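You operate a simulated robot arm through the tools that you are given. There is no shell and no other tool. Be economical: measure what you need, move in short steps, check, and stop when the job is done.

The job below is to be done with a simulated two-armed robot. You get a single attempt, and the scene is never put back.

JOB
Pick up the orange drink can with one hand, pass it to the other hand and put it on the low bench. Set down upright: orange drink can.

Only the result counts: the job must be done as asked and must still hold three seconds after the hand-in. Knocking over, shifting, dropping, spilling or breaking anything else fails it.

ROBOT AND FRAMES
Two 7-joint arms with two-finger parallel grippers on one trunk, on a base that drives. Base frame: it is fixed to the floor where the robot stands at the start and does not move with it; the origin is under the middle of the robot, x ahead of it, y to its left, z up. Units: m, rad, N and s.
The left shoulder is at the start at [-0.082, 0.119, 0.851], the right one opposite. With the tool pointing down near the work surface each hand reaches from about 0.16 to 0.58 m from the robot's upright axis, wherever it stands, measured 20 degrees to its own side. Places, roughly: low bench [-0.4, -3.8, 0.4]. Payload 3.43 kg a hand.
Tool frame (each hand has its own): the origin (TCP) lies between the finger pads and is the grasp point; the fingertips stand 0.03 m ahead of it; z points along the fingers, y is the line along which they close. Largest opening 0.094 m; finger width 0.028, thickness 0.01; the body of the gripper, 0.05 by 0.096 m, starts 0.055 m behind the TCP.
Orientation is told as [roll, pitch, yaw] about the base's x, y, z axes, in that order, counted from this pose: with the fingers straight down and closing along the base's y, the tool's x points along the base's -x, its y along +y and its z along -z.

CONTROLS
- The arms move only by the tool servo_tool. It takes "left_increments", "right_increments" or both (then of equal length, played together; a hand with none holds still); each is one flat list of numbers, 7 for each row, row after row: the gripper command, from -1 (shut) to 1 (fully open), values between in proportion, then the shift along the tool's x, y, z in m, then the turn, a rotation vector about the tool's x, y, z in rad. In form: [fingers, x, y, z, rx, ry, rz, fingers, x, y, z, rx, ry, rz, ...]. A call has 1 to 20 rows; each row shifts and turns the commanded pose from where the row before left it, along the tool's axes as they then stand. Rows are played at 5 a second. More than 0.05 m and 0.15 rad between two rows, or a gripper value outside its range, and nothing of the call is played. Where a pose cannot be reached the arm comes as near as it can. A force on the tool above 40 N (or 10 N above the force at the start of the call, whichever is more), or a blocked arm, ends the call early, and 0.2 s more pass. Each finger travels about 0.153 m/s and halts on what it meets, pressing with about 40 N; the grip force reading is that of the motor and also rises with nothing between the fingers. The clock runs only during rows and for 0.2 s after the last one: add rows that do not move to give the fingers time. It gives the time, the measured TCP pose, the force on the tool (base axes), the opening and the grip force at its end, in the units of the frame above (readings bear some noise), with the torque about the TCP (base axes, N m) and any sound that the robot's microphone picked up.
- Cameras (640 x 400 px; columns grow to the right, rows downward): "scene" is now at [0.0229, -0.0155, 1.5501]; the picture's right is [-0.21, -0.98, 0.00], its down [-0.81, 0.18, -0.55] and it looks along [0.54, -0.12, -0.83] (base axes); focal length 268 px, centre (320, 200). "left" rides on the left gripper at [0.076, -0.014, -0.102] in its tool frame; the picture's right is [0.18, 0.98, 0.00], its down [-0.75, 0.14, -0.64] and it looks along [-0.63, 0.12, 0.77] (tool axes); focal length 243 px, centre (320, 200). "right" rides on the right gripper at [0.076, 0.014, -0.103] in its tool frame; the picture's right is [-0.18, 0.98, 0.00], its down [-0.75, -0.14, -0.64] and it looks along [-0.63, -0.12, 0.77] (tool axes); focal length 243 px, centre (320, 200). There is no depth. A picture from a camera that has moved, and an enlarged one, comes with that camera's place and axes in the base frame and with its lens.
- grab_frame(camera): a new picture of that camera. It takes no simulated time.
- slide_trunk(by): slides the trunk up (or, below 0, down) by that many m; the arms and the scene camera ride with it, the base frame stays. It gives what a move gives, with no picture.
- drive_base(legs): drives the robot by 1 to 6 legs, each [ahead, left, turn to the left] in m, m and rad, along the robot's own axes; the way and the turn of a leg run together, so that a leg with both is an arc; at most 1.5 m and 3.142 rad a leg. The arms and the cameras ride along, it lands a little off, and it stops where it bumps. It gives what a move gives.
- pan_tilt(pan, tilt): turns the head with the scene camera to pan (to the left, within 2.496 rad either way) and tilt (down, from -0.506 to 1.204), counted from straight ahead of the robot. It gives what a move gives.
- zoom(camera, box): a new picture of the part [left, top, right, bottom] of that camera's present view, enlarged. It takes no simulated time.
- finish_job(): hands the job in; it is judged then, once.

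Work in short steps. Places have to be worked out from the pictures, the camera data and where the tool is seen: move nearer, look again, correct. Check each grasp and each placing, and mend what went wrong. You have 120 turns and 92 pictures in all, those below and enlarged ones among them. Open the grippers and draw the arms clear of the work before you hand the job in, unless the task says otherwise; then end with one line.

The tools are called after "Emit:" as name(argument=value, ...) on one line, values as JSON. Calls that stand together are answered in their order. servo_tool: Moves the arms, as the interface text tells. Its arguments: {"type":"object","properties":{"left_increments":{"type":"array","items":{"type":"number"}},"right_increments":{"type":"array","items":{"type":"number"}}},"required":[]} The other tools are called the same way: slide_trunk (by) slides the trunk up or down; drive_base (legs) drives the base; pan_tilt (pan, tilt) turns the head that bears the scene camera; grab_frame (camera) takes a picture; zoom (camera, box) takes an enlarged picture of a part of a camera's view; finish_job () hands the job in.

At the start:

```text
clock: 0.0
left_eef_pos: [0.3523, 0.0901, 1.101]
left_tool_rot: [0.001, 0.001, -0.001]
left_ft_force: [-0.3, -0.4, 0.5]
left_torque: [-0.01, -0.01, 0.01]
left_grip_width: 0.0941
left_finger_force: 0.0
right_eef_pos: [0.3069, -0.196, 1.0928]
right_tool_rot: [0.0, 0.001, -0.001]
right_ft_force: [0.7, 0.8, 0.8]
right_torque: [0.0, -0.01, -0.01]
right_grip_width: 0.0939
right_finger_force: 0.0
trunk travel left (down, up): [-0.275, 0.06]
robot x, y, heading: [0.0008, 0.0001, -0.003]
head pan, tilt: [-0.215, 0.986]
```

scene: 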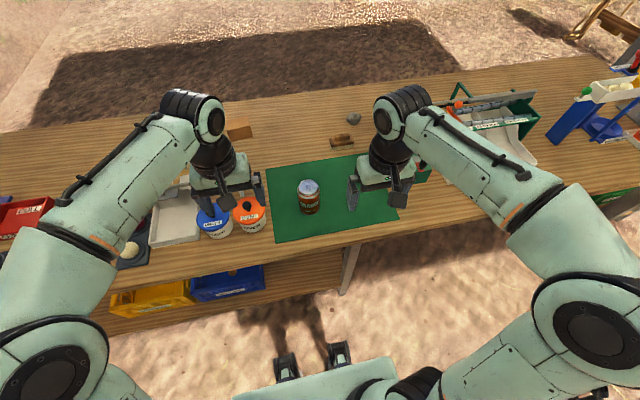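
right: 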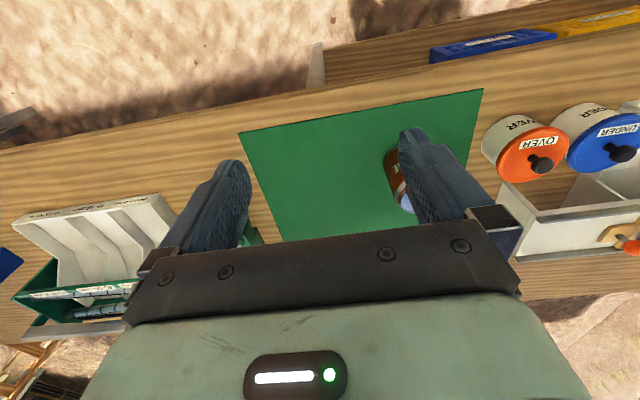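
left: 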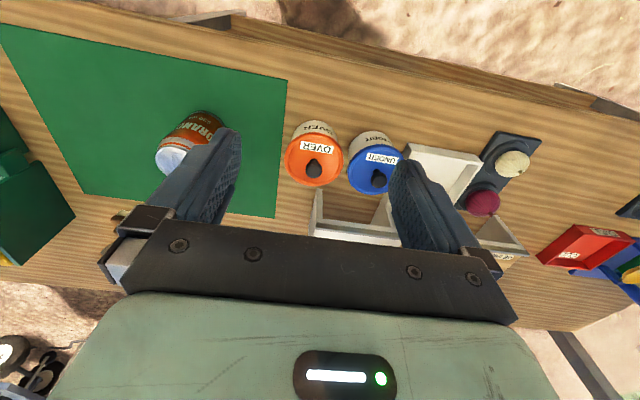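

I place the can near (0.485, -0.087) with its top at z≈0.92. I'll check it closer and then look towards the bench.

Emit:
zoom(camera="scene", box=[220, 120, 460, 270])

Emit:
pan_tilt(pan=-1.67, tilt=0.35)

Emit:
grab_frame(camera="scene")

```text
2.67 times, centred on (340, 195) of scene
camera zoom: at [0.0229, -0.0155, 1.5501], right [-0.21, -0.98, 0.0], down [-0.81, 0.18, -0.55], along [0.54, -0.12, -0.83], focal length 716 px, centre (267, 213)
```

zoom: 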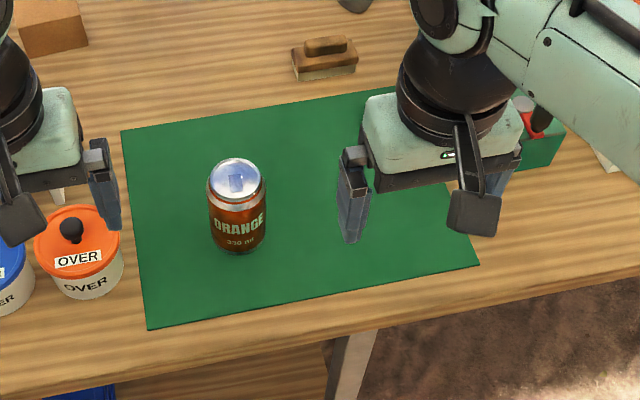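

```text
clock: 1.6
left_eef_pos: [0.3515, 0.0897, 1.1005]
left_tool_rot: [-0.001, 0.001, 0.0]
left_ft_force: [0.2, -0.7, 0.0]
left_torque: [0.02, 0.02, 0.02]
left_grip_width: 0.0942
left_finger_force: 0.1
right_eef_pos: [0.3059, -0.1969, 1.0937]
right_tool_rot: [-0.001, 0.0, -0.001]
right_ft_force: [-0.1, -0.3, -0.1]
right_torque: [0.05, -0.02, -0.01]
right_grip_width: 0.0943
right_finger_force: 0.0
trunk travel left (down, up): [-0.275, 0.06]
robot x, y, heading: [0.0026, -0.0013, -0.0]
head pan, tilt: [-1.67, 0.351]
```

```text
87 pictures are left
camera scene: at [-0.0551, -0.0931, 1.6039], right [-1.0, 0.1, 0.0], down [0.03, 0.34, -0.94], along [-0.09, -0.93, -0.34], focal length 268 px, centre (320, 200)
```

scene: 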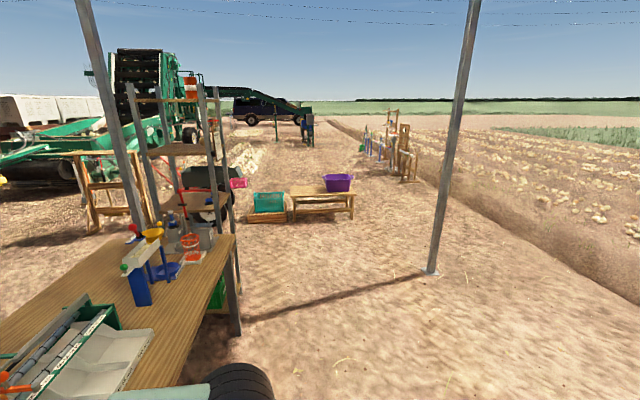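

The bench is straight along -y with a purple tub on its far right part; I'll enlarge it.

Emit:
zoom(camera="scene", box=[230, 150, 390, 250])

Emit:
pan_tilt(pan=-0.215, tilt=0.986)

```text
4.00 times, centred on (310, 200) of scene
camera zoom: at [-0.0551, -0.0931, 1.6039], right [-1.0, 0.1, 0.0], down [0.03, 0.34, -0.94], along [-0.09, -0.93, -0.34], focal length 1074 px, centre (360, 200)
```

zoom: 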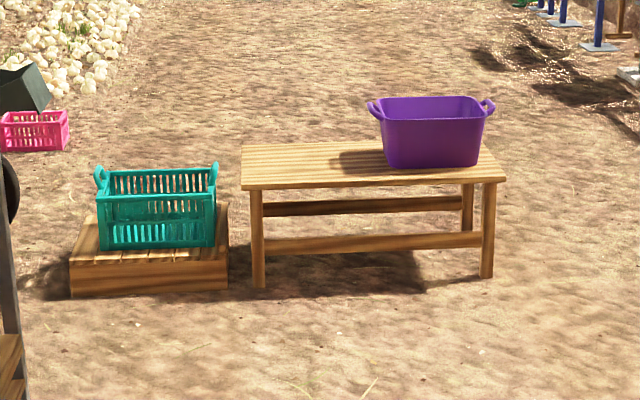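

```text
clock: 3.1
left_eef_pos: [0.3514, 0.0891, 1.1004]
left_tool_rot: [0.0, 0.0, -0.002]
left_ft_force: [-0.8, 0.3, 1.1]
left_torque: [0.01, 0.01, -0.02]
left_grip_width: 0.0938
left_finger_force: 0.1
right_eef_pos: [0.3061, -0.1961, 1.0925]
right_tool_rot: [0.001, 0.0, 0.0]
right_ft_force: [0.5, -0.5, -0.6]
right_torque: [0.01, -0.03, 0.0]
right_grip_width: 0.0943
right_finger_force: 0.1
trunk travel left (down, up): [-0.275, 0.06]
robot x, y, heading: [-0.0006, 0.0024, -0.001]
head pan, tilt: [-0.215, 0.986]
```

The bench's left half is free, so the right hand will pick and the left hand will place. I'm moving the right hand above the can to look closer, and the left hand aside.

Emit:
servo_tool(right_increments=[1, -0.04, 0.026, 0.012, 0, 0, 0, 1, -0.04, 0.026, 0.012, 0, 0, 0, 1, -0.04, 0.026, 0.012, 0, 0, 0, 1, -0.04, 0.026, 0.012, 0, 0, 0, 1, 0, 0, 0, 0, 0, 0], left_increments=[1, 0.01, 0.03, 0, 0, 0, 0, 1, 0.01, 0.03, 0, 0, 0, 0, 1, 0.01, 0.03, 0, 0, 0, 0, 1, 0.01, 0.03, 0, 0, 0, 0, 1, 0, 0, 0, 0, 0, 0])

Emit:
grab_frame(camera="right")

Emit:
grab_frame(camera="scene")

```text
clock: 4.3
left_eef_pos: [0.3097, 0.2096, 1.0997]
left_tool_rot: [0.0, 0.0, -0.001]
left_ft_force: [-0.3, 0.7, -0.3]
left_torque: [0.01, 0.0, -0.02]
left_grip_width: 0.0941
left_finger_force: 0.2
right_eef_pos: [0.4686, -0.0926, 1.0478]
right_tool_rot: [0.001, -0.001, 0.002]
right_ft_force: [0.3, -0.1, -0.7]
right_torque: [-0.03, -0.04, 0.02]
right_grip_width: 0.0941
right_finger_force: 0.0
trunk travel left (down, up): [-0.275, 0.06]
robot x, y, heading: [-0.0022, -0.0026, -0.003]
head pan, tilt: [-0.215, 0.986]
```

```text
85 pictures are left
camera right: at [0.3904, -0.0782, 1.1488], right [0.18, 0.98, 0.0], down [0.75, -0.14, 0.64], along [0.63, -0.12, -0.77], focal length 243 px, centre (320, 200)
```

right: 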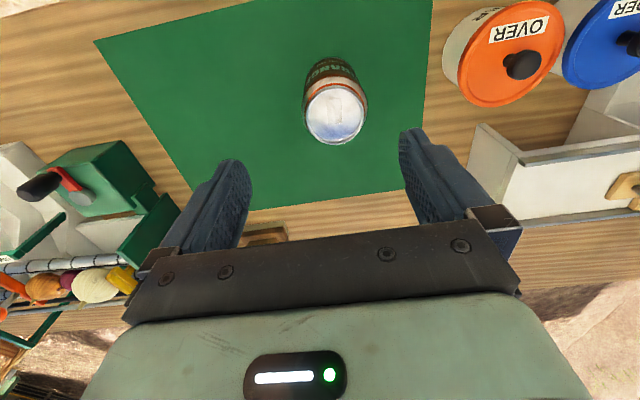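

```text
84 pictures are left
camera scene: at [0.0223, -0.0165, 1.5501], right [-0.21, -0.98, 0.0], down [-0.81, 0.18, -0.55], along [0.54, -0.12, -0.83], focal length 268 px, centre (320, 200)
```

scene: 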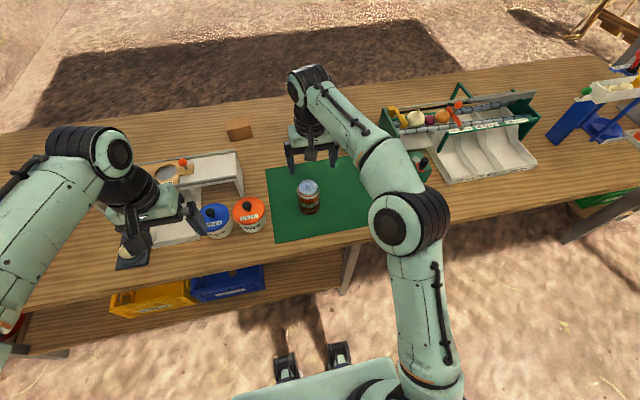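

The can top is near (0.479, -0.080, ~0.91). I'll centre over it and descend part-way, keeping the fingertips above the top, then look again.

Emit:
servo_tool(right_increments=[1, -0.01, 0.012, 0.03, 0, 0, 0, 1, 0, 0, 0.03, 0, 0, 0, 1, 0, 0, 0, 0, 0, 0])

Emit:
grab_frame(camera="right")

Emit:
zoom(camera="scene", box=[240, 120, 400, 220])

```text
clock: 5.1
left_eef_pos: [0.3111, 0.2097, 1.0991]
left_tool_rot: [0.001, 0.0, 0.001]
left_ft_force: [-1.2, 0.4, -0.4]
left_torque: [0.0, 0.02, -0.01]
left_grip_width: 0.094
left_finger_force: 0.0
right_eef_pos: [0.477, -0.0804, 0.9872]
right_tool_rot: [0.0, 0.002, 0.0]
right_ft_force: [0.0, 0.1, -0.5]
right_torque: [-0.01, 0.05, 0.01]
right_grip_width: 0.0941
right_finger_force: 0.1
trunk travel left (down, up): [-0.275, 0.06]
robot x, y, heading: [0.0008, -0.0011, -0.002]
head pan, tilt: [-0.215, 0.986]
```

```text
83 pictures are left
camera right: at [0.4001, -0.0661, 1.0879], right [0.18, 0.98, 0.0], down [0.75, -0.14, 0.64], along [0.63, -0.12, -0.77], focal length 243 px, centre (320, 200)
```

right: 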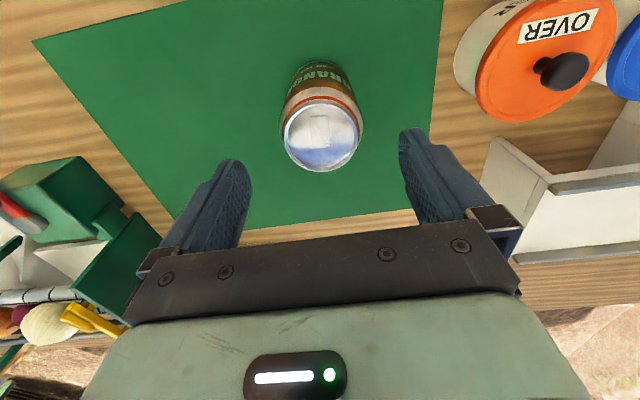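

```text
4.00 times, centred on (320, 170) of scene
camera zoom: at [0.023, -0.0152, 1.5501], right [-0.21, -0.98, 0.0], down [-0.81, 0.18, -0.55], along [0.54, -0.12, -0.83], focal length 1074 px, centre (320, 320)
```

zoom: 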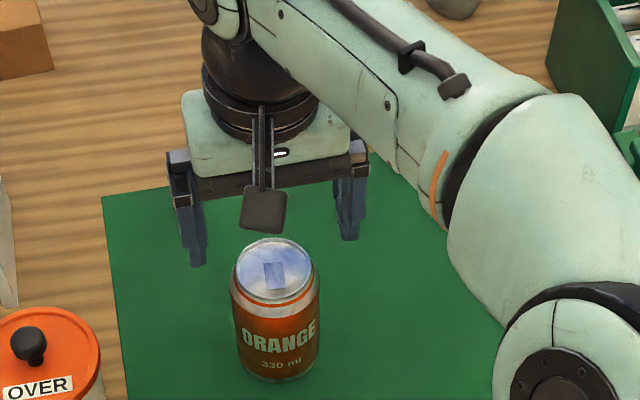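

Triangulating again puts the can axis at about (0.485, -0.081) with the top at z≈0.895. I'm descending so that the tips straddle the upper end, and checking.

Emit:
servo_tool(right_increments=[1, -0.008, 0, 0.03, 0, 0, 0, 1, 0, 0, 0.03, 0, 0, 0, 1, 0, 0, 0.017, 0, 0, 0, 1, 0, 0, 0, 0, 0, 0])

Emit:
grab_frame(camera="right")

Emit:
zoom(camera="scene", box=[240, 120, 400, 220])

```text
clock: 6.1
left_eef_pos: [0.3113, 0.2102, 1.0995]
left_tool_rot: [0.001, 0.0, 0.0]
left_ft_force: [-0.1, 0.3, 0.0]
left_torque: [-0.02, -0.02, 0.0]
left_grip_width: 0.0941
left_finger_force: 0.0
right_eef_pos: [0.4844, -0.0801, 0.9087]
right_tool_rot: [0.0, -0.001, 0.0]
right_ft_force: [0.2, -0.2, 0.8]
right_torque: [0.0, 0.01, 0.0]
right_grip_width: 0.0939
right_finger_force: 0.2
trunk travel left (down, up): [-0.275, 0.06]
robot x, y, heading: [0.0012, 0.0006, 0.001]
head pan, tilt: [-0.215, 0.986]
```

```text
81 pictures are left
camera right: at [0.4078, -0.0663, 1.0094], right [0.18, 0.98, 0.0], down [0.75, -0.14, 0.64], along [0.63, -0.12, -0.77], focal length 243 px, centre (320, 200)
```

right: 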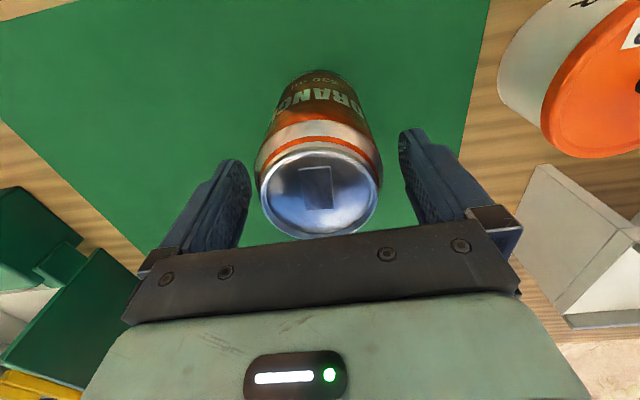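

```text
4.00 times, centred on (320, 170) of scene
camera zoom: at [0.0229, -0.0154, 1.5501], right [-0.21, -0.98, 0.0], down [-0.81, 0.18, -0.55], along [0.54, -0.12, -0.83], focal length 1074 px, centre (320, 320)
```

zoom: 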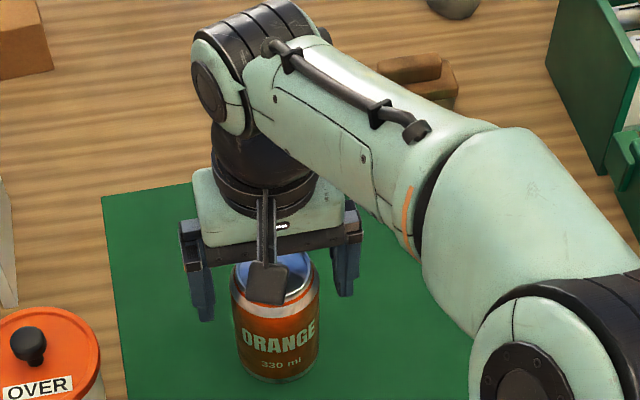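

The can is centred between the fingers (top ≈0.905, axis x≈0.481). I'll go down 20 mm, close and give the fingers time.

Emit:
servo_tool(right_increments=[1, 0.003, 0, 0.02, 0, 0, 0, 1, 0, 0, 0, 0, 0, 0, -1, 0, 0, 0, 0, 0, 0, -1, 0, 0, 0, 0, 0, 0, -1, 0, 0, 0, 0, 0, 0, -1, 0, 0, 0, 0, 0, 0])

Emit:
zoom(camera="scene", box=[240, 120, 400, 220])

```text
clock: 7.5
left_eef_pos: [0.311, 0.2104, 1.0985]
left_tool_rot: [-0.001, 0.001, 0.0]
left_ft_force: [0.4, 0.2, -0.1]
left_torque: [0.01, -0.01, 0.01]
left_grip_width: 0.0937
left_finger_force: 0.1
right_eef_pos: [0.482, -0.0803, 0.8874]
right_tool_rot: [0.001, 0.001, 0.0]
right_ft_force: [-0.2, 1.3, -0.7]
right_torque: [0.05, 0.01, 0.0]
right_grip_width: 0.0662
right_finger_force: 40.1
trunk travel left (down, up): [-0.275, 0.06]
robot x, y, heading: [0.0034, 0.001, 0.002]
head pan, tilt: [-0.215, 0.986]
```

```text
4.00 times, centred on (320, 170) of scene
camera zoom: at [0.0231, -0.0153, 1.5501], right [-0.21, -0.98, 0.0], down [-0.81, 0.18, -0.55], along [0.54, -0.12, -0.83], focal length 1074 px, centre (320, 320)
```

zoom: 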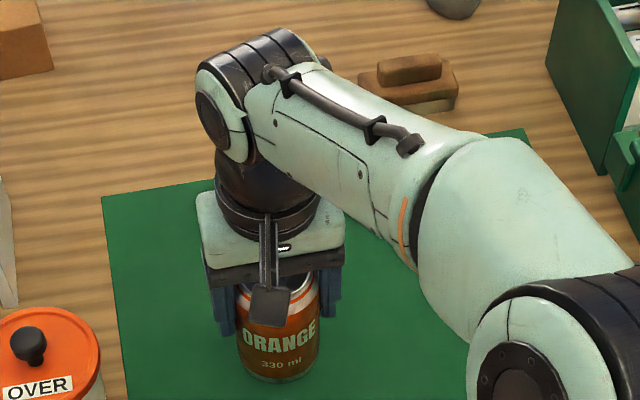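

The can is held (66 mm). I'm lifting straight up.

Emit:
servo_tool(right_increments=[-1, 0, 0, -0.02, 0, 0, 0, -1, 0, 0, -0.04, 0, 0, 0, -1, 0, 0, -0.04, 0, 0, 0, -1, 0, 0, -0.04, 0, 0, 0, -1, 0, 0, -0.04, 0, 0, 0, -1, 0, 0, 0, 0, 0, 0])

Emit:
grab_frame(camera="left")

Emit:
grab_frame(camera="scene")

```text
clock: 8.9
left_eef_pos: [0.3105, 0.21, 1.0996]
left_tool_rot: [0.0, 0.0, -0.001]
left_ft_force: [0.4, 1.6, 0.4]
left_torque: [-0.01, -0.01, 0.05]
left_grip_width: 0.0938
left_finger_force: 0.0
right_eef_pos: [0.4795, -0.0804, 1.0694]
right_tool_rot: [0.001, 0.001, 0.0]
right_ft_force: [-0.4, 0.0, -2.9]
right_torque: [0.0, -0.02, -0.02]
right_grip_width: 0.0662
right_finger_force: 39.9
trunk travel left (down, up): [-0.275, 0.06]
robot x, y, heading: [-0.0017, -0.0005, 0.004]
head pan, tilt: [-0.215, 0.986]
```

```text
78 pictures are left
camera left: at [0.2363, 0.1956, 1.2018], right [-0.18, 0.98, 0.0], down [0.75, 0.14, 0.64], along [0.63, 0.12, -0.77], focal length 243 px, centre (320, 200)
```

left: 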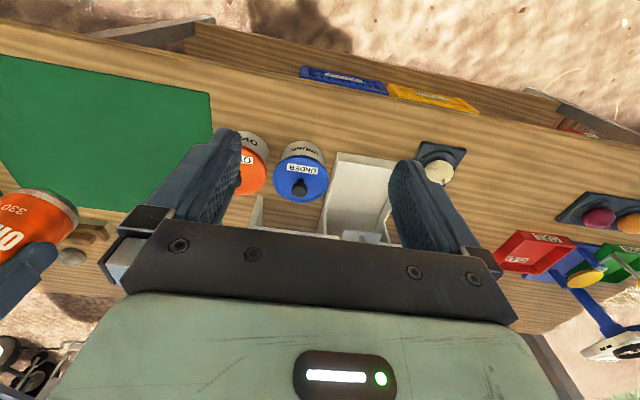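

```text
77 pictures are left
camera scene: at [0.0234, -0.0157, 1.5501], right [-0.21, -0.98, 0.0], down [-0.81, 0.18, -0.55], along [0.54, -0.12, -0.83], focal length 268 px, centre (320, 200)
```

scene: 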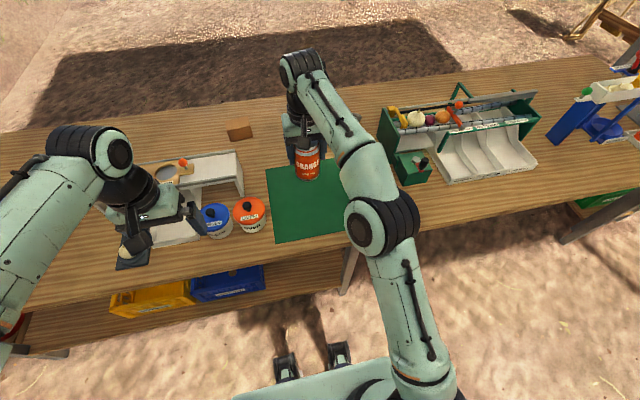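

The lift is clean. Next I'll bring the can to about (0.46, -0.02, 1.11) with the right hand yawed -0.45, and turn the left hand to the same yaw, pitched 60° forward for a side grip on the lower can.

Emit:
servo_tool(right_increments=[-1, 0.01, 0.03, -0.02, 0, 0, 0, -1, 0.01, 0.03, -0.02, 0, 0, 0, -1, 0, 0, 0, 0, 0, 0.15, -1, 0, 0, 0, 0, 0, 0.15, -1, 0, 0, 0, 0, 0, 0.15, -1, 0, 0, 0, 0, 0, 0, -1, 0, 0, 0, 0, 0, 0, -1, 0, 0, 0, 0, 0, 0, -1, 0, 0, 0, 0, 0, 0, -1, 0, 0, 0, 0, 0, 0, -1, 0, 0, 0, 0, 0, 0], left_increments=[1, 0, 0, 0, 0, 0, 0.15, 1, 0, 0, 0, 0, 0, 0.15, 1, 0, 0, 0, 0, 0, 0.15, 1, 0, 0, 0, 0, -0.15, 0, 1, 0, 0, 0, 0, -0.15, 0, 1, 0, 0, 0, 0, -0.15, 0, 1, 0, 0, 0, 0, -0.15, 0, 1, 0, 0, 0, 0, -0.15, 0, 1, 0, 0, 0, 0, -0.15, 0, 1, 0, 0, 0, 0, -0.15, 0, 1, 0, 0, 0, 0, 0, 0])

Emit:
grab_frame(camera="scene")

Emit:
grab_frame(camera="left")

```text
clock: 11.3
left_eef_pos: [0.3126, 0.2097, 1.0996]
left_tool_rot: [-0.002, -1.051, -0.449]
left_ft_force: [0.8, 0.5, -0.3]
left_torque: [-0.03, 0.0, 0.01]
left_grip_width: 0.094
left_finger_force: 0.1
right_eef_pos: [0.4628, -0.0308, 1.1019]
right_tool_rot: [-0.001, 0.0, -0.451]
right_ft_force: [1.6, -0.4, -3.9]
right_torque: [0.03, 0.01, -0.01]
right_grip_width: 0.0662
right_finger_force: 40.3
right hand out of reach, approached as far as the arm can: row 2
trunk travel left (down, up): [-0.275, 0.06]
robot x, y, heading: [0.0011, 0.0002, 0.004]
head pan, tilt: [-0.215, 0.986]
```

```text
76 pictures are left
camera scene: at [0.0235, -0.0159, 1.5501], right [-0.21, -0.98, 0.0], down [-0.81, 0.18, -0.55], along [0.54, -0.12, -0.83], focal length 268 px, centre (320, 200)
```

scene: 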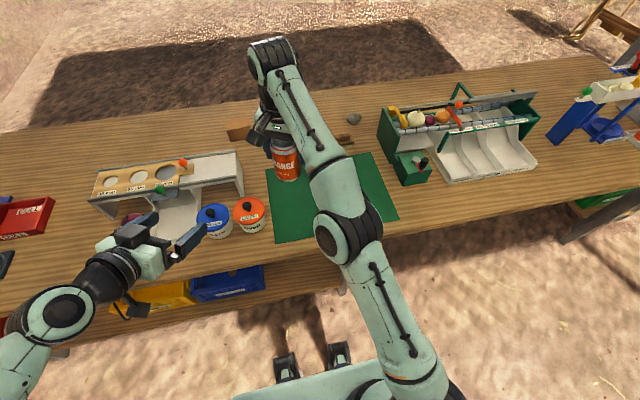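

```text
75 pictures are left
camera left: at [0.1935, 0.2517, 1.0847], right [0.34, 0.93, -0.16], down [-0.1, 0.21, 0.97], along [0.93, -0.32, 0.17], focal length 243 px, centre (320, 200)
```

left: 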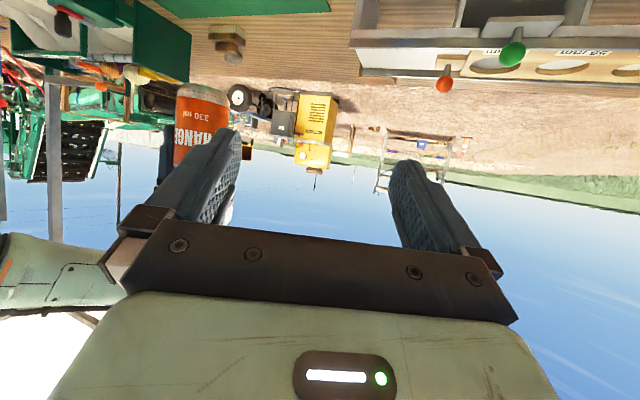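

The can hangs at (0.463, -0.031), bottom about z 1.005. I'm easing the left pitch to 52° and moving the left hand to a pre-grasp about 0.13 m back from its grasp point (0.450, -0.025, 1.042).

Emit:
servo_tool(left_increments=[1, 0, 0, 0, 0, 0.14, 0, 1, -0.0025, -0.0303, 0.0222, 0, 0, 0, 1, -0.0025, -0.0303, 0.0222, 0, 0, 0, 1, -0.0025, -0.0303, 0.0222, 0, 0, 0, 1, -0.0025, -0.0303, 0.0222, 0, 0, 0, 1, -0.0025, -0.0303, 0.0222, 0, 0, 0, 1, 0, 0, 0, 0, 0, 0])

Emit:
grab_frame(camera="left")

Emit:
zoom(camera="scene", box=[160, 60, 400, 210])

Emit:
grab_frame(camera="right")

```text
clock: 12.9
left_eef_pos: [0.3315, 0.0314, 1.0421]
left_tool_rot: [-0.001, -0.909, -0.446]
left_ft_force: [-0.7, 0.2, -0.4]
left_torque: [-0.02, 0.02, -0.02]
left_grip_width: 0.0941
left_finger_force: 0.1
right_eef_pos: [0.462, -0.0296, 1.1027]
right_tool_rot: [0.0, -0.001, -0.45]
right_ft_force: [-0.2, -0.1, -3.2]
right_torque: [0.03, 0.03, -0.02]
right_grip_width: 0.0663
right_finger_force: 40.0
trunk travel left (down, up): [-0.275, 0.06]
robot x, y, heading: [0.0019, 0.0037, 0.001]
head pan, tilt: [-0.215, 0.986]
```

```text
74 pictures are left
camera left: at [0.2115, 0.0747, 1.045], right [0.33, 0.93, -0.15], down [0.02, 0.15, 0.99], along [0.95, -0.32, 0.03], focal length 243 px, centre (320, 200)
```

left: 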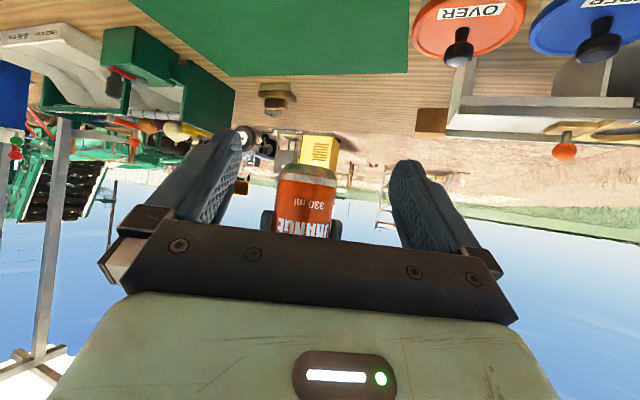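

```text
2.67 times, centred on (280, 135) of scene
camera zoom: at [0.0231, -0.0147, 1.5501], right [-0.21, -0.98, 0.0], down [-0.81, 0.18, -0.55], along [0.54, -0.12, -0.83], focal length 716 px, centre (427, 373)
```

zoom: 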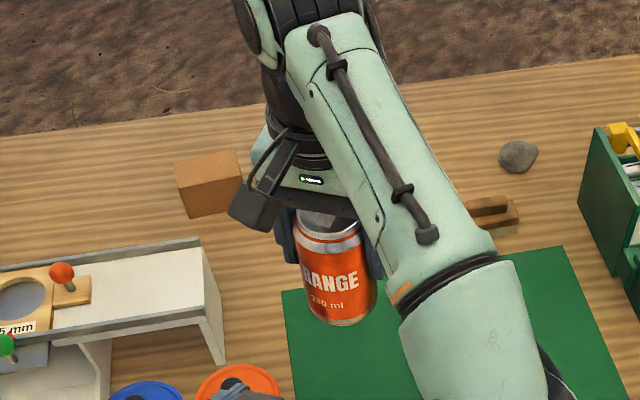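

```text
72 pictures are left
camera right: at [0.3998, 0.0159, 1.2036], right [0.59, 0.81, 0.0], down [0.62, -0.45, 0.64], along [0.52, -0.38, -0.77], focal length 243 px, centre (320, 200)
```

right: 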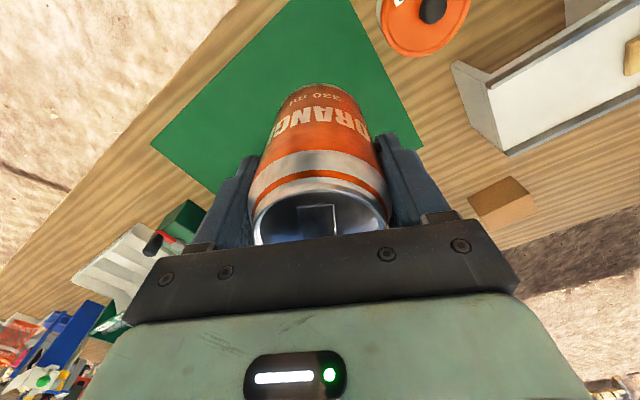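

Laterally it's well aligned. I'll enlarge the left view to measure the height of the can's bottom.

Emit:
zoom(camera="left", box=[240, 120, 400, 220])

```text
4.00 times, centred on (320, 170) of left
camera zoom: at [0.2115, 0.0747, 1.045], right [0.33, 0.93, -0.15], down [0.02, 0.15, 0.99], along [0.95, -0.32, 0.03], focal length 970 px, centre (320, 320)
```

zoom: 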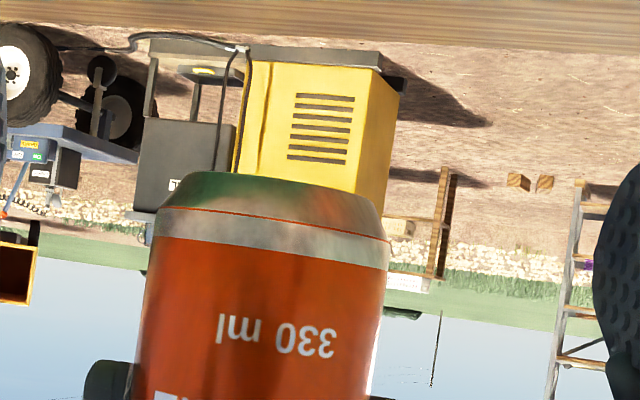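

The bottom is at z≈1.019, so I use a 56° pitch and TCP height 1.0505. I'm approaching along the horizontal until about 32 mm short, then checking.

Emit:
servo_tool(left_increments=[1, -0.007, 0.002, -0.0047, 0, -0.07, 0, 1, -0.0181, 0, 0.027, 0, 0, 0, 1, -0.0181, 0, 0.027, 0, 0, 0, 1, -0.0181, 0, 0.027, 0, 0, 0, 1, 0, 0, 0, 0, 0, 0])

Emit:
grab_frame(camera="left")

Emit:
zoom(camera="scene", box=[160, 60, 400, 210])

```text
clock: 14.1
left_eef_pos: [0.4212, -0.0076, 1.0498]
left_tool_rot: [0.0, -0.98, -0.448]
left_ft_force: [0.3, -0.2, -0.4]
left_torque: [0.02, 0.0, 0.02]
left_grip_width: 0.0942
left_finger_force: 0.1
right_eef_pos: [0.4626, -0.0305, 1.1021]
right_tool_rot: [0.0, -0.001, -0.45]
right_ft_force: [-0.2, 0.5, -4.4]
right_torque: [-0.01, -0.01, -0.01]
right_grip_width: 0.0661
right_finger_force: 40.3
trunk travel left (down, up): [-0.275, 0.06]
robot x, y, heading: [0.0012, -0.0029, -0.002]
head pan, tilt: [-0.215, 0.986]
```

```text
70 pictures are left
camera left: at [0.3009, 0.0339, 1.0444], right [0.34, 0.93, -0.15], down [-0.04, 0.18, 0.98], along [0.94, -0.32, 0.1], focal length 243 px, centre (320, 200)
```

left: 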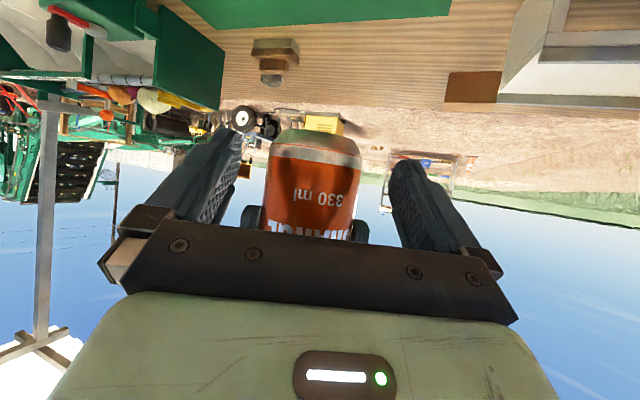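

```text
2.67 times, centred on (280, 135) of scene
camera zoom: at [0.0227, -0.0152, 1.5501], right [-0.21, -0.98, 0.0], down [-0.81, 0.18, -0.55], along [0.54, -0.12, -0.83], focal length 716 px, centre (427, 373)
```

zoom: 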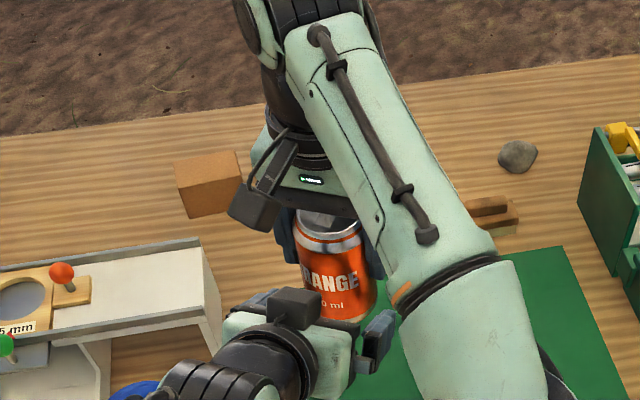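

A dark box sits on the upper side of the left gripper near the can; I'll look closer before the last 32 mm.

Emit:
zoom(camera="scene", box=[220, 120, 316, 210])

Emit:
grab_frame(camera="right")

```text
4.44 times, centred on (268, 165) of scene
camera zoom: at [0.0227, -0.0152, 1.5501], right [-0.21, -0.98, 0.0], down [-0.81, 0.18, -0.55], along [0.54, -0.12, -0.83], focal length 1193 px, centre (551, 356)
```

zoom: 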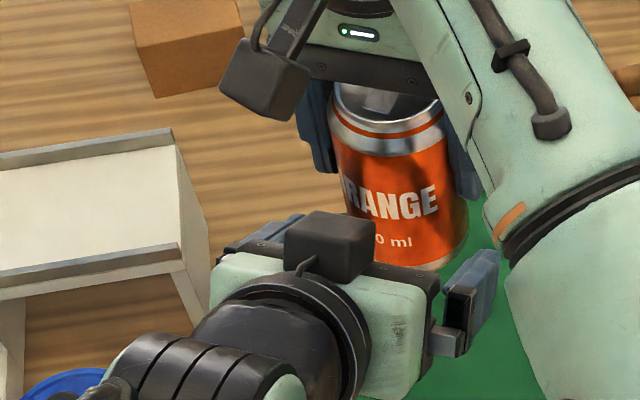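

```text
67 pictures are left
camera right: at [0.3994, 0.0155, 1.2037], right [0.59, 0.81, 0.0], down [0.62, -0.45, 0.64], along [0.52, -0.38, -0.77], focal length 243 px, centre (320, 200)
```

right: 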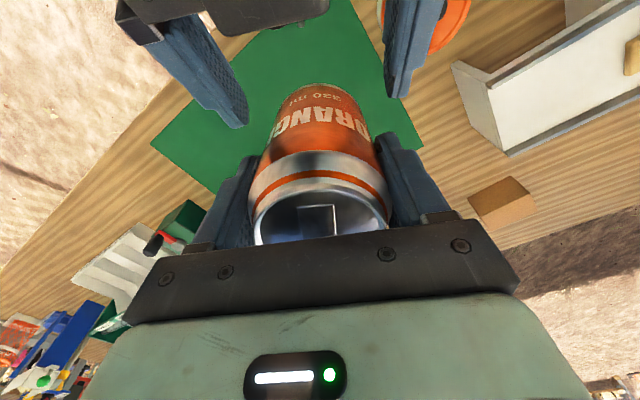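

The box's front edge would be about 9 mm clear of the can if I stop 17 mm short of the axis, which is still a good grip. I'll advance 30 mm, shifting 2.6 mm right.

Emit:
servo_tool(left_increments=[1, -0.0084, -0.0013, 0.01245, 0, 0, 0, 1, -0.0084, -0.0013, 0.01245, 0, 0, 0, 1, 0, 0, 0, 0, 0, 0])

Emit:
grab_frame(camera="right")

Emit:
grab_frame(camera="left")

Emit:
zoom(camera="scene", box=[220, 120, 316, 210])

```text
clock: 14.9
left_eef_pos: [0.4477, -0.0252, 1.0513]
left_tool_rot: [0.0, -0.98, -0.45]
left_ft_force: [-0.5, 0.7, 0.5]
left_torque: [-0.02, 0.0, 0.01]
left_grip_width: 0.094
left_finger_force: 0.0
right_eef_pos: [0.463, -0.0318, 1.103]
right_tool_rot: [-0.002, 0.0, -0.45]
right_ft_force: [0.4, -0.9, -3.5]
right_torque: [-0.03, -0.04, -0.01]
right_grip_width: 0.0657
right_finger_force: 40.3
trunk travel left (down, up): [-0.275, 0.06]
robot x, y, heading: [0.0018, 0.0036, -0.002]
head pan, tilt: [-0.215, 0.986]
```

```text
66 pictures are left
camera right: at [0.3998, 0.0154, 1.2036], right [0.59, 0.81, 0.0], down [0.62, -0.45, 0.64], along [0.52, -0.38, -0.77], focal length 243 px, centre (320, 200)
```

right: 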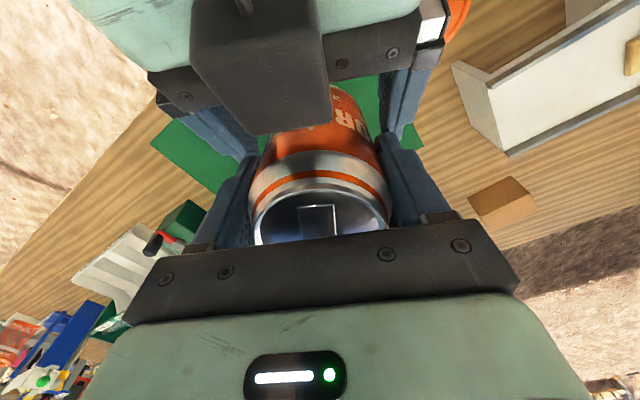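

```text
65 pictures are left
camera left: at [0.3268, 0.0175, 1.0443], right [0.33, 0.93, -0.15], down [-0.04, 0.18, 0.98], along [0.94, -0.32, 0.1], focal length 243 px, centre (320, 200)
```

left: 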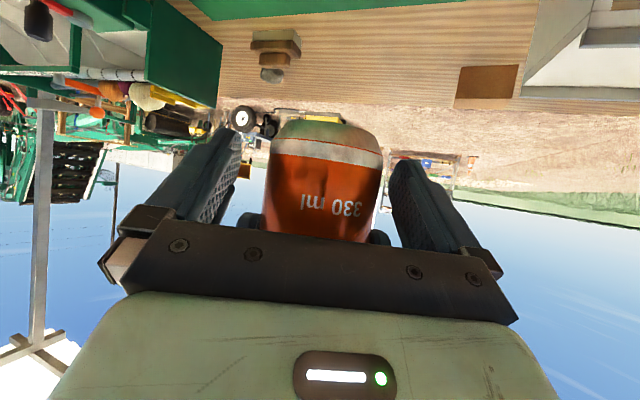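

```text
4.44 times, centred on (268, 165) of scene
camera zoom: at [0.0231, -0.0153, 1.5501], right [-0.21, -0.98, 0.0], down [-0.81, 0.18, -0.55], along [0.54, -0.12, -0.83], focal length 1193 px, centre (551, 356)
```

zoom: 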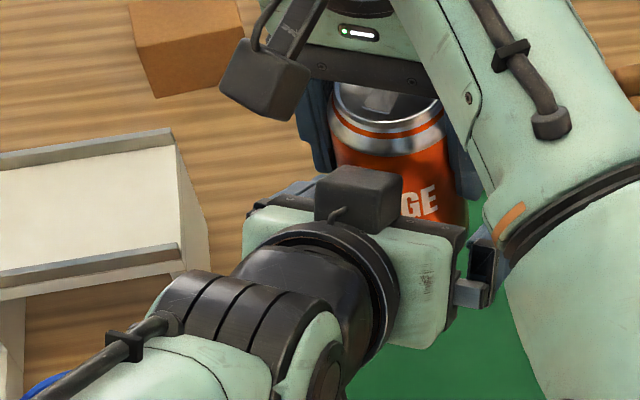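

Axis offset is 17 mm and lateral offset under 1 mm, and the box is clear of the can. I'm closing the left gripper while the right keeps holding.

Emit:
servo_tool(left_increments=[-1, 0, 0, 0, 0, 0, 0, -1, 0, 0, 0, 0, 0, 0, -1, 0, 0, 0, 0, 0, 0, -1, 0, 0, 0, 0, 0, 0])

Emit:
grab_frame(camera="left")

Emit:
grab_frame(camera="right")

```text
clock: 15.9
left_eef_pos: [0.4476, -0.0237, 1.0492]
left_tool_rot: [0.001, -0.98, -0.444]
left_ft_force: [11.5, 12.2, -0.3]
left_torque: [-0.08, 0.18, 0.14]
left_grip_width: 0.0668
left_finger_force: 40.7
right_eef_pos: [0.4639, -0.0319, 1.1024]
right_tool_rot: [-0.002, 0.001, -0.45]
right_ft_force: [-10.9, -12.5, -2.4]
right_torque: [-0.48, 0.49, 0.13]
right_grip_width: 0.066
right_finger_force: 39.9
trunk travel left (down, up): [-0.275, 0.06]
robot x, y, heading: [0.0058, 0.0018, -0.002]
head pan, tilt: [-0.215, 0.986]
```

```text
63 pictures are left
camera left: at [0.3274, 0.0186, 1.0443], right [0.33, 0.93, -0.15], down [-0.04, 0.18, 0.98], along [0.94, -0.32, 0.1], focal length 243 px, centre (320, 200)
```

left: 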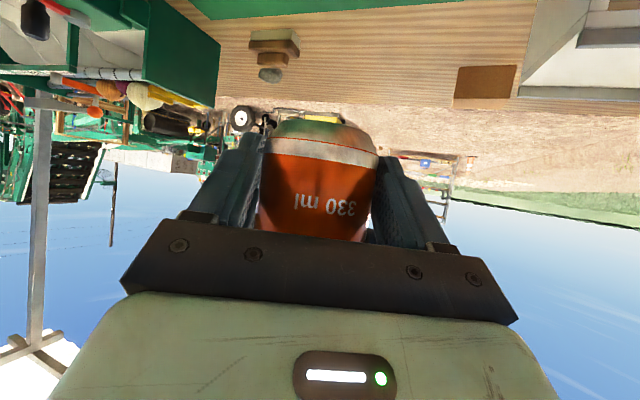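

```text
62 pictures are left
camera right: at [0.3999, 0.0147, 1.2037], right [0.59, 0.8, 0.0], down [0.62, -0.45, 0.64], along [0.52, -0.38, -0.77], focal length 243 px, centre (320, 200)
```

right: 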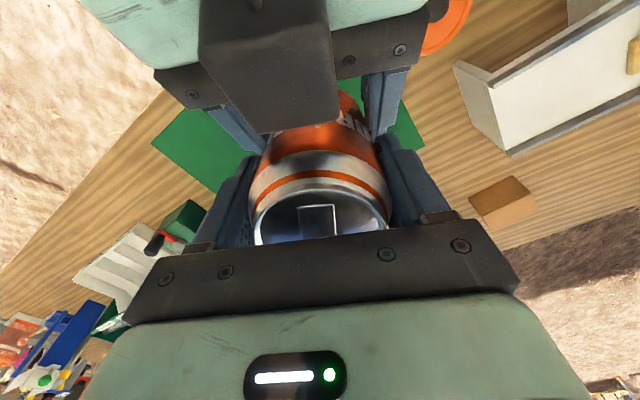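

Both hands hold, with a 16 N sideways strain between them. I'll relieve it by moving the left hand 2 mm along its +y.

Emit:
servo_tool(left_increments=[-1, 0, 0.002, 0, 0, 0, 0, -1, 0, 0, 0, 0, 0, 0])

```text
clock: 16.5
left_eef_pos: [0.4487, -0.0234, 1.051]
left_tool_rot: [0.0, -0.98, -0.449]
left_ft_force: [5.5, 10.3, 0.4]
left_torque: [-0.17, -0.13, 0.45]
left_grip_width: 0.067
left_finger_force: 40.0
right_eef_pos: [0.4633, -0.0309, 1.1022]
right_tool_rot: [0.0, 0.001, -0.452]
right_ft_force: [-4.7, -10.1, -3.0]
right_torque: [-0.37, 0.41, -0.25]
right_grip_width: 0.0659
right_finger_force: 40.4
trunk travel left (down, up): [-0.275, 0.06]
robot x, y, heading: [-0.0001, 0.0006, 0.002]
head pan, tilt: [-0.215, 0.986]
```

Strain is lower. Opening the right hand while the left keeps hold.

Emit:
servo_tool(right_increments=[0.6, 0, 0, 0, 0, 0, 0, 0.6, 0, 0, 0, 0, 0, 0, 0.6, 0, 0, 0, 0, 0, 0], left_increments=[-1, 0, 0, 0, 0, 0, 0, -1, 0, 0, 0, 0, 0, 0, -1, 0, 0, 0, 0, 0, 0])

Emit:
grab_frame(camera="right")

Emit:
grab_frame(camera="left")

```text
clock: 17.3
left_eef_pos: [0.4472, -0.0245, 1.0505]
left_tool_rot: [0.0, -0.979, -0.451]
left_ft_force: [0.2, -0.2, 0.1]
left_torque: [0.0, 0.03, -0.01]
left_grip_width: 0.067
left_finger_force: 39.9
right_eef_pos: [0.464, -0.0307, 1.1026]
right_tool_rot: [0.001, 0.001, -0.447]
right_ft_force: [1.0, -0.2, 0.1]
right_torque: [0.0, -0.03, 0.0]
right_grip_width: 0.0752
right_finger_force: 0.1
trunk travel left (down, up): [-0.275, 0.06]
robot x, y, heading: [0.0014, 0.0011, -0.001]
head pan, tilt: [-0.215, 0.986]
```

```text
61 pictures are left
camera right: at [0.3999, 0.0154, 1.2036], right [0.59, 0.81, 0.0], down [0.62, -0.45, 0.64], along [0.52, -0.38, -0.77], focal length 243 px, centre (320, 200)
```

right: 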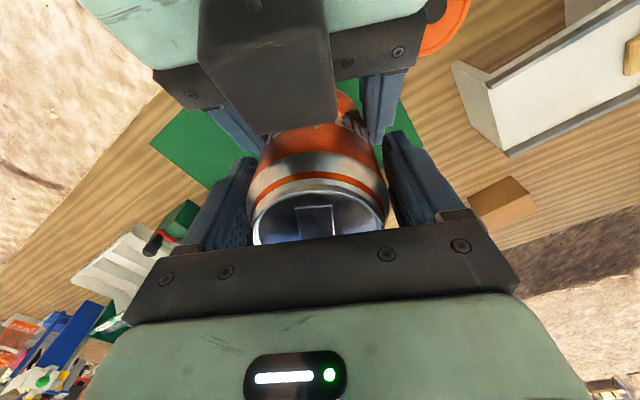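

```text
60 pictures are left
camera left: at [0.3278, 0.0194, 1.0439], right [0.34, 0.93, -0.15], down [-0.04, 0.18, 0.98], along [0.94, -0.32, 0.1], focal length 243 px, centre (320, 200)
```

left: 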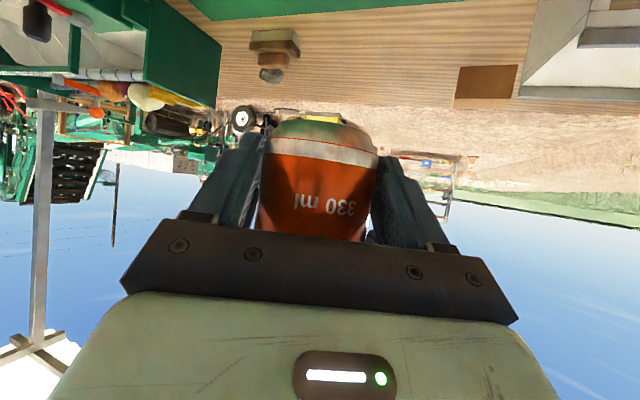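

The left alone holds the can. I'll open the right fully and lower the left hand straight down by 70 mm out of it.

Emit:
servo_tool(right_increments=[1, 0, 0, 0, 0, 0, 0, 1, 0, 0, 0, 0, 0, 0, 1, 0, 0, 0, 0, 0, 0, 1, 0, 0, 0, 0, 0, 0, 1, 0, 0, 0, 0, 0, 0, 1, 0, 0, 0, 0, 0, 0], left_increments=[-1, 0, 0, 0, 0, 0, 0, -1, 0.0145, 0, 0.0098, 0, 0, 0, -1, 0.0145, 0, 0.0098, 0, 0, 0, -1, 0.0145, 0, 0.0098, 0, 0, 0, -1, 0.0145, 0, 0.0098, 0, 0, 0, -1, 0, 0, 0, 0, 0, 0])

Emit:
grab_frame(camera="right")

Emit:
grab_frame(camera="scene")

```text
clock: 18.7
left_eef_pos: [0.4492, -0.0224, 0.981]
left_tool_rot: [0.0, -0.979, -0.449]
left_ft_force: [0.1, -0.5, -0.4]
left_torque: [0.0, 0.06, -0.03]
left_grip_width: 0.0664
left_finger_force: 39.3
right_eef_pos: [0.4629, -0.0298, 1.1023]
right_tool_rot: [0.0, -0.001, -0.45]
right_ft_force: [-0.6, 0.7, -0.1]
right_torque: [0.0, 0.01, 0.0]
right_grip_width: 0.0939
right_finger_force: 0.1
trunk travel left (down, up): [-0.275, 0.06]
robot x, y, heading: [-0.0033, -0.0024, -0.001]
head pan, tilt: [-0.215, 0.986]
```

```text
59 pictures are left
camera right: at [0.3998, 0.0154, 1.2037], right [0.59, 0.81, 0.0], down [0.62, -0.45, 0.64], along [0.52, -0.38, -0.77], focal length 243 px, centre (320, 200)
```

right: 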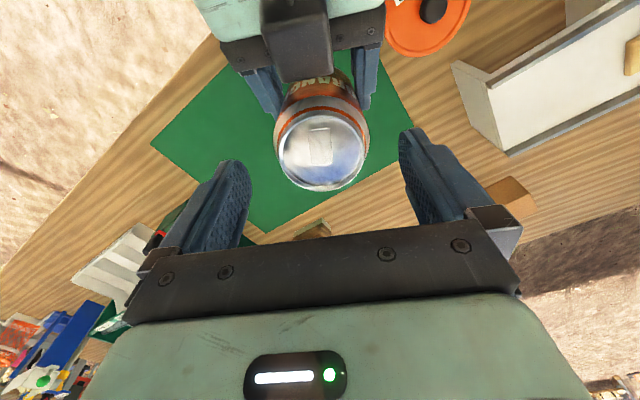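

```text
58 pictures are left
camera scene: at [0.0231, -0.0153, 1.5501], right [-0.21, -0.98, 0.0], down [-0.81, 0.18, -0.55], along [0.54, -0.12, -0.83], focal length 268 px, centre (320, 200)
```

scene: 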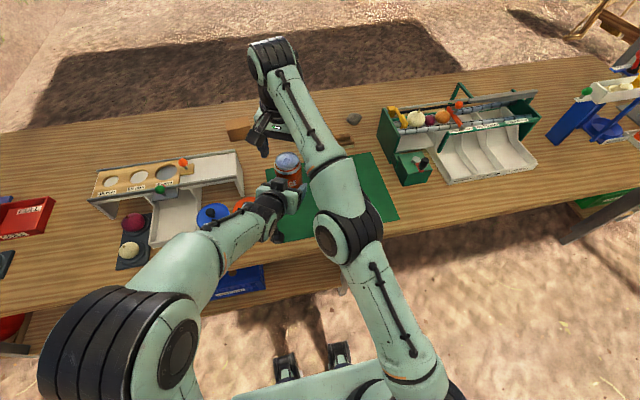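

Handover is done; the can is clear of the right hand. I'm withdrawing the right hand to the right and back.

Emit:
servo_tool(right_increments=[1, 0, -0.04, 0, 0, 0, 0, 1, 0.012, -0.035, 0, 0, 0, 0, 1, 0.012, -0.035, 0, 0, 0, 0, 1, 0.012, -0.035, 0, 0, 0, 0, 1, 0.012, -0.035, 0, 0, 0, 0, 1, 0.012, -0.035, 0, 0, 0, 0, 1, 0.012, -0.035, 0, 0, 0, 0, 1, 0.012, -0.035, 0, 0, 0, 0, 1, 0, 0, 0, 0, 0, -0.15, 1, 0, 0, 0, 0, 0, -0.15, 1, 0, 0, 0, 0, 0, -0.15])

Emit:
servo_tool(left_increments=[-1, -0.02, 0, -0.0134, 0, 0, 0, -1, -0.02, 0, -0.0134, 0, 0, 0, -1, -0.02, 0, -0.0134, 0, 0, 0, -1, -0.02, 0, -0.0134, 0, 0, 0, -1, 0, 0, 0, 0, 0, 0])

Emit:
grab_frame(camera="scene")

```text
clock: 21.1
left_eef_pos: [0.4482, -0.0224, 0.9819]
left_tool_rot: [0.0, -0.98, -0.451]
left_ft_force: [0.3, 0.6, -0.4]
left_torque: [0.01, 0.06, 0.03]
left_grip_width: 0.0663
left_finger_force: 39.9
right_eef_pos: [0.2635, -0.2502, 1.1005]
right_tool_rot: [0.0, 0.0, 0.003]
right_ft_force: [-0.2, -0.8, 0.0]
right_torque: [0.02, 0.01, 0.01]
right_grip_width: 0.0937
right_finger_force: 0.1
trunk travel left (down, up): [-0.275, 0.06]
robot x, y, heading: [0.003, 0.0026, 0.002]
head pan, tilt: [-0.215, 0.986]
```

```text
clock: 22.3
left_eef_pos: [0.4489, -0.0227, 1.078]
left_tool_rot: [0.001, -0.978, -0.447]
left_ft_force: [0.1, 0.3, -3.7]
left_torque: [0.07, 0.04, 0.02]
left_grip_width: 0.0663
left_finger_force: 40.1
right_eef_pos: [0.2649, -0.2494, 1.1005]
right_tool_rot: [-0.001, 0.0, -0.001]
right_ft_force: [0.1, -0.1, 0.4]
right_torque: [0.03, -0.01, -0.02]
right_grip_width: 0.0942
right_finger_force: 0.0
trunk travel left (down, up): [-0.275, 0.06]
robot x, y, heading: [0.0009, -0.0018, 0.002]
head pan, tilt: [-0.215, 0.986]
```

```text
57 pictures are left
camera scene: at [0.0235, -0.0155, 1.5501], right [-0.21, -0.98, 0.0], down [-0.81, 0.18, -0.55], along [0.54, -0.12, -0.83], focal length 268 px, centre (320, 200)
```

scene: 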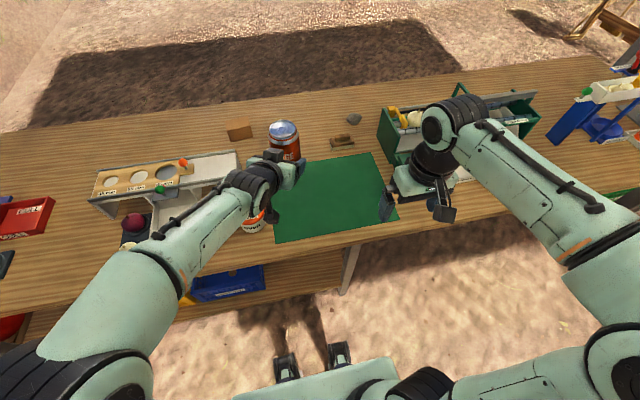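

The can is firmly in the left hand and the right hand is clear. Before driving I'll check the ground behind the robot.

Emit:
pan_tilt(pan=-2.4, tilt=0.6)

Emit:
grab_frame(camera="scene")

Emit:
pan_tilt(pan=2.4, tilt=0.6)

Emit:
grab_frame(camera="scene")

```text
clock: 24.4
left_eef_pos: [0.4481, -0.0227, 1.078]
left_tool_rot: [-0.001, -0.979, -0.449]
left_ft_force: [0.7, -0.5, -3.6]
left_torque: [0.04, 0.09, 0.01]
left_grip_width: 0.0663
left_finger_force: 39.8
right_eef_pos: [0.2645, -0.2487, 1.1008]
right_tool_rot: [0.0, 0.0, -0.001]
right_ft_force: [-0.5, 0.2, 0.4]
right_torque: [0.04, -0.01, -0.01]
right_grip_width: 0.0941
right_finger_force: 0.0
trunk travel left (down, up): [-0.275, 0.06]
robot x, y, heading: [-0.0014, -0.0007, -0.004]
head pan, tilt: [-2.4, 0.6]
```

```text
56 pictures are left
camera scene: at [-0.1107, -0.0602, 1.5812], right [-0.68, 0.74, 0.0], down [0.42, 0.38, -0.83], along [-0.61, -0.56, -0.56], focal length 268 px, centre (320, 200)
```

scene: 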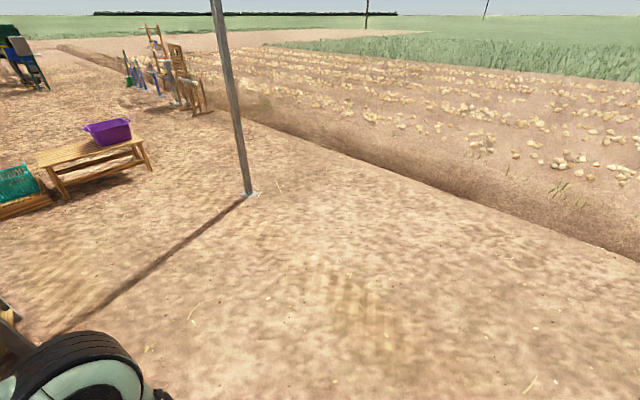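

```text
clock: 28.2
left_eef_pos: [0.4475, -0.0231, 1.078]
left_tool_rot: [-0.001, -0.978, -0.45]
left_ft_force: [0.0, 0.3, -3.4]
left_torque: [0.06, 0.09, -0.04]
left_grip_width: 0.0661
left_finger_force: 39.7
right_eef_pos: [0.2648, -0.2502, 1.1016]
right_tool_rot: [0.001, 0.0, 0.0]
right_ft_force: [-0.2, -0.4, 0.4]
right_torque: [0.0, -0.01, 0.03]
right_grip_width: 0.094
right_finger_force: 0.0
trunk travel left (down, up): [-0.275, 0.06]
robot x, y, heading: [-0.0028, 0.0047, -0.004]
head pan, tilt: [2.4, 0.6]
```

```text
55 pictures are left
camera scene: at [-0.1108, 0.0593, 1.5812], right [0.68, 0.74, 0.0], down [0.42, -0.38, -0.83], along [-0.61, 0.56, -0.56], focal length 268 px, centre (320, 200)
```

scene: 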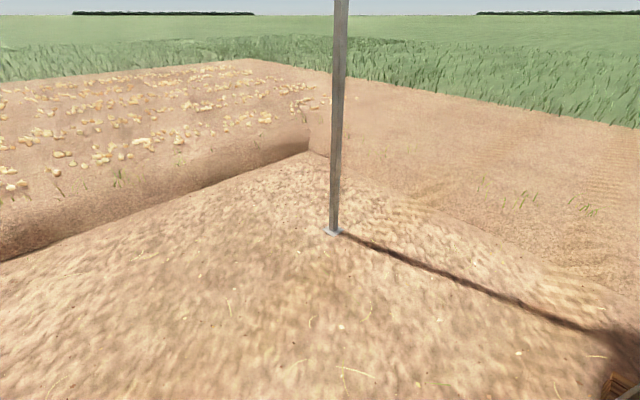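

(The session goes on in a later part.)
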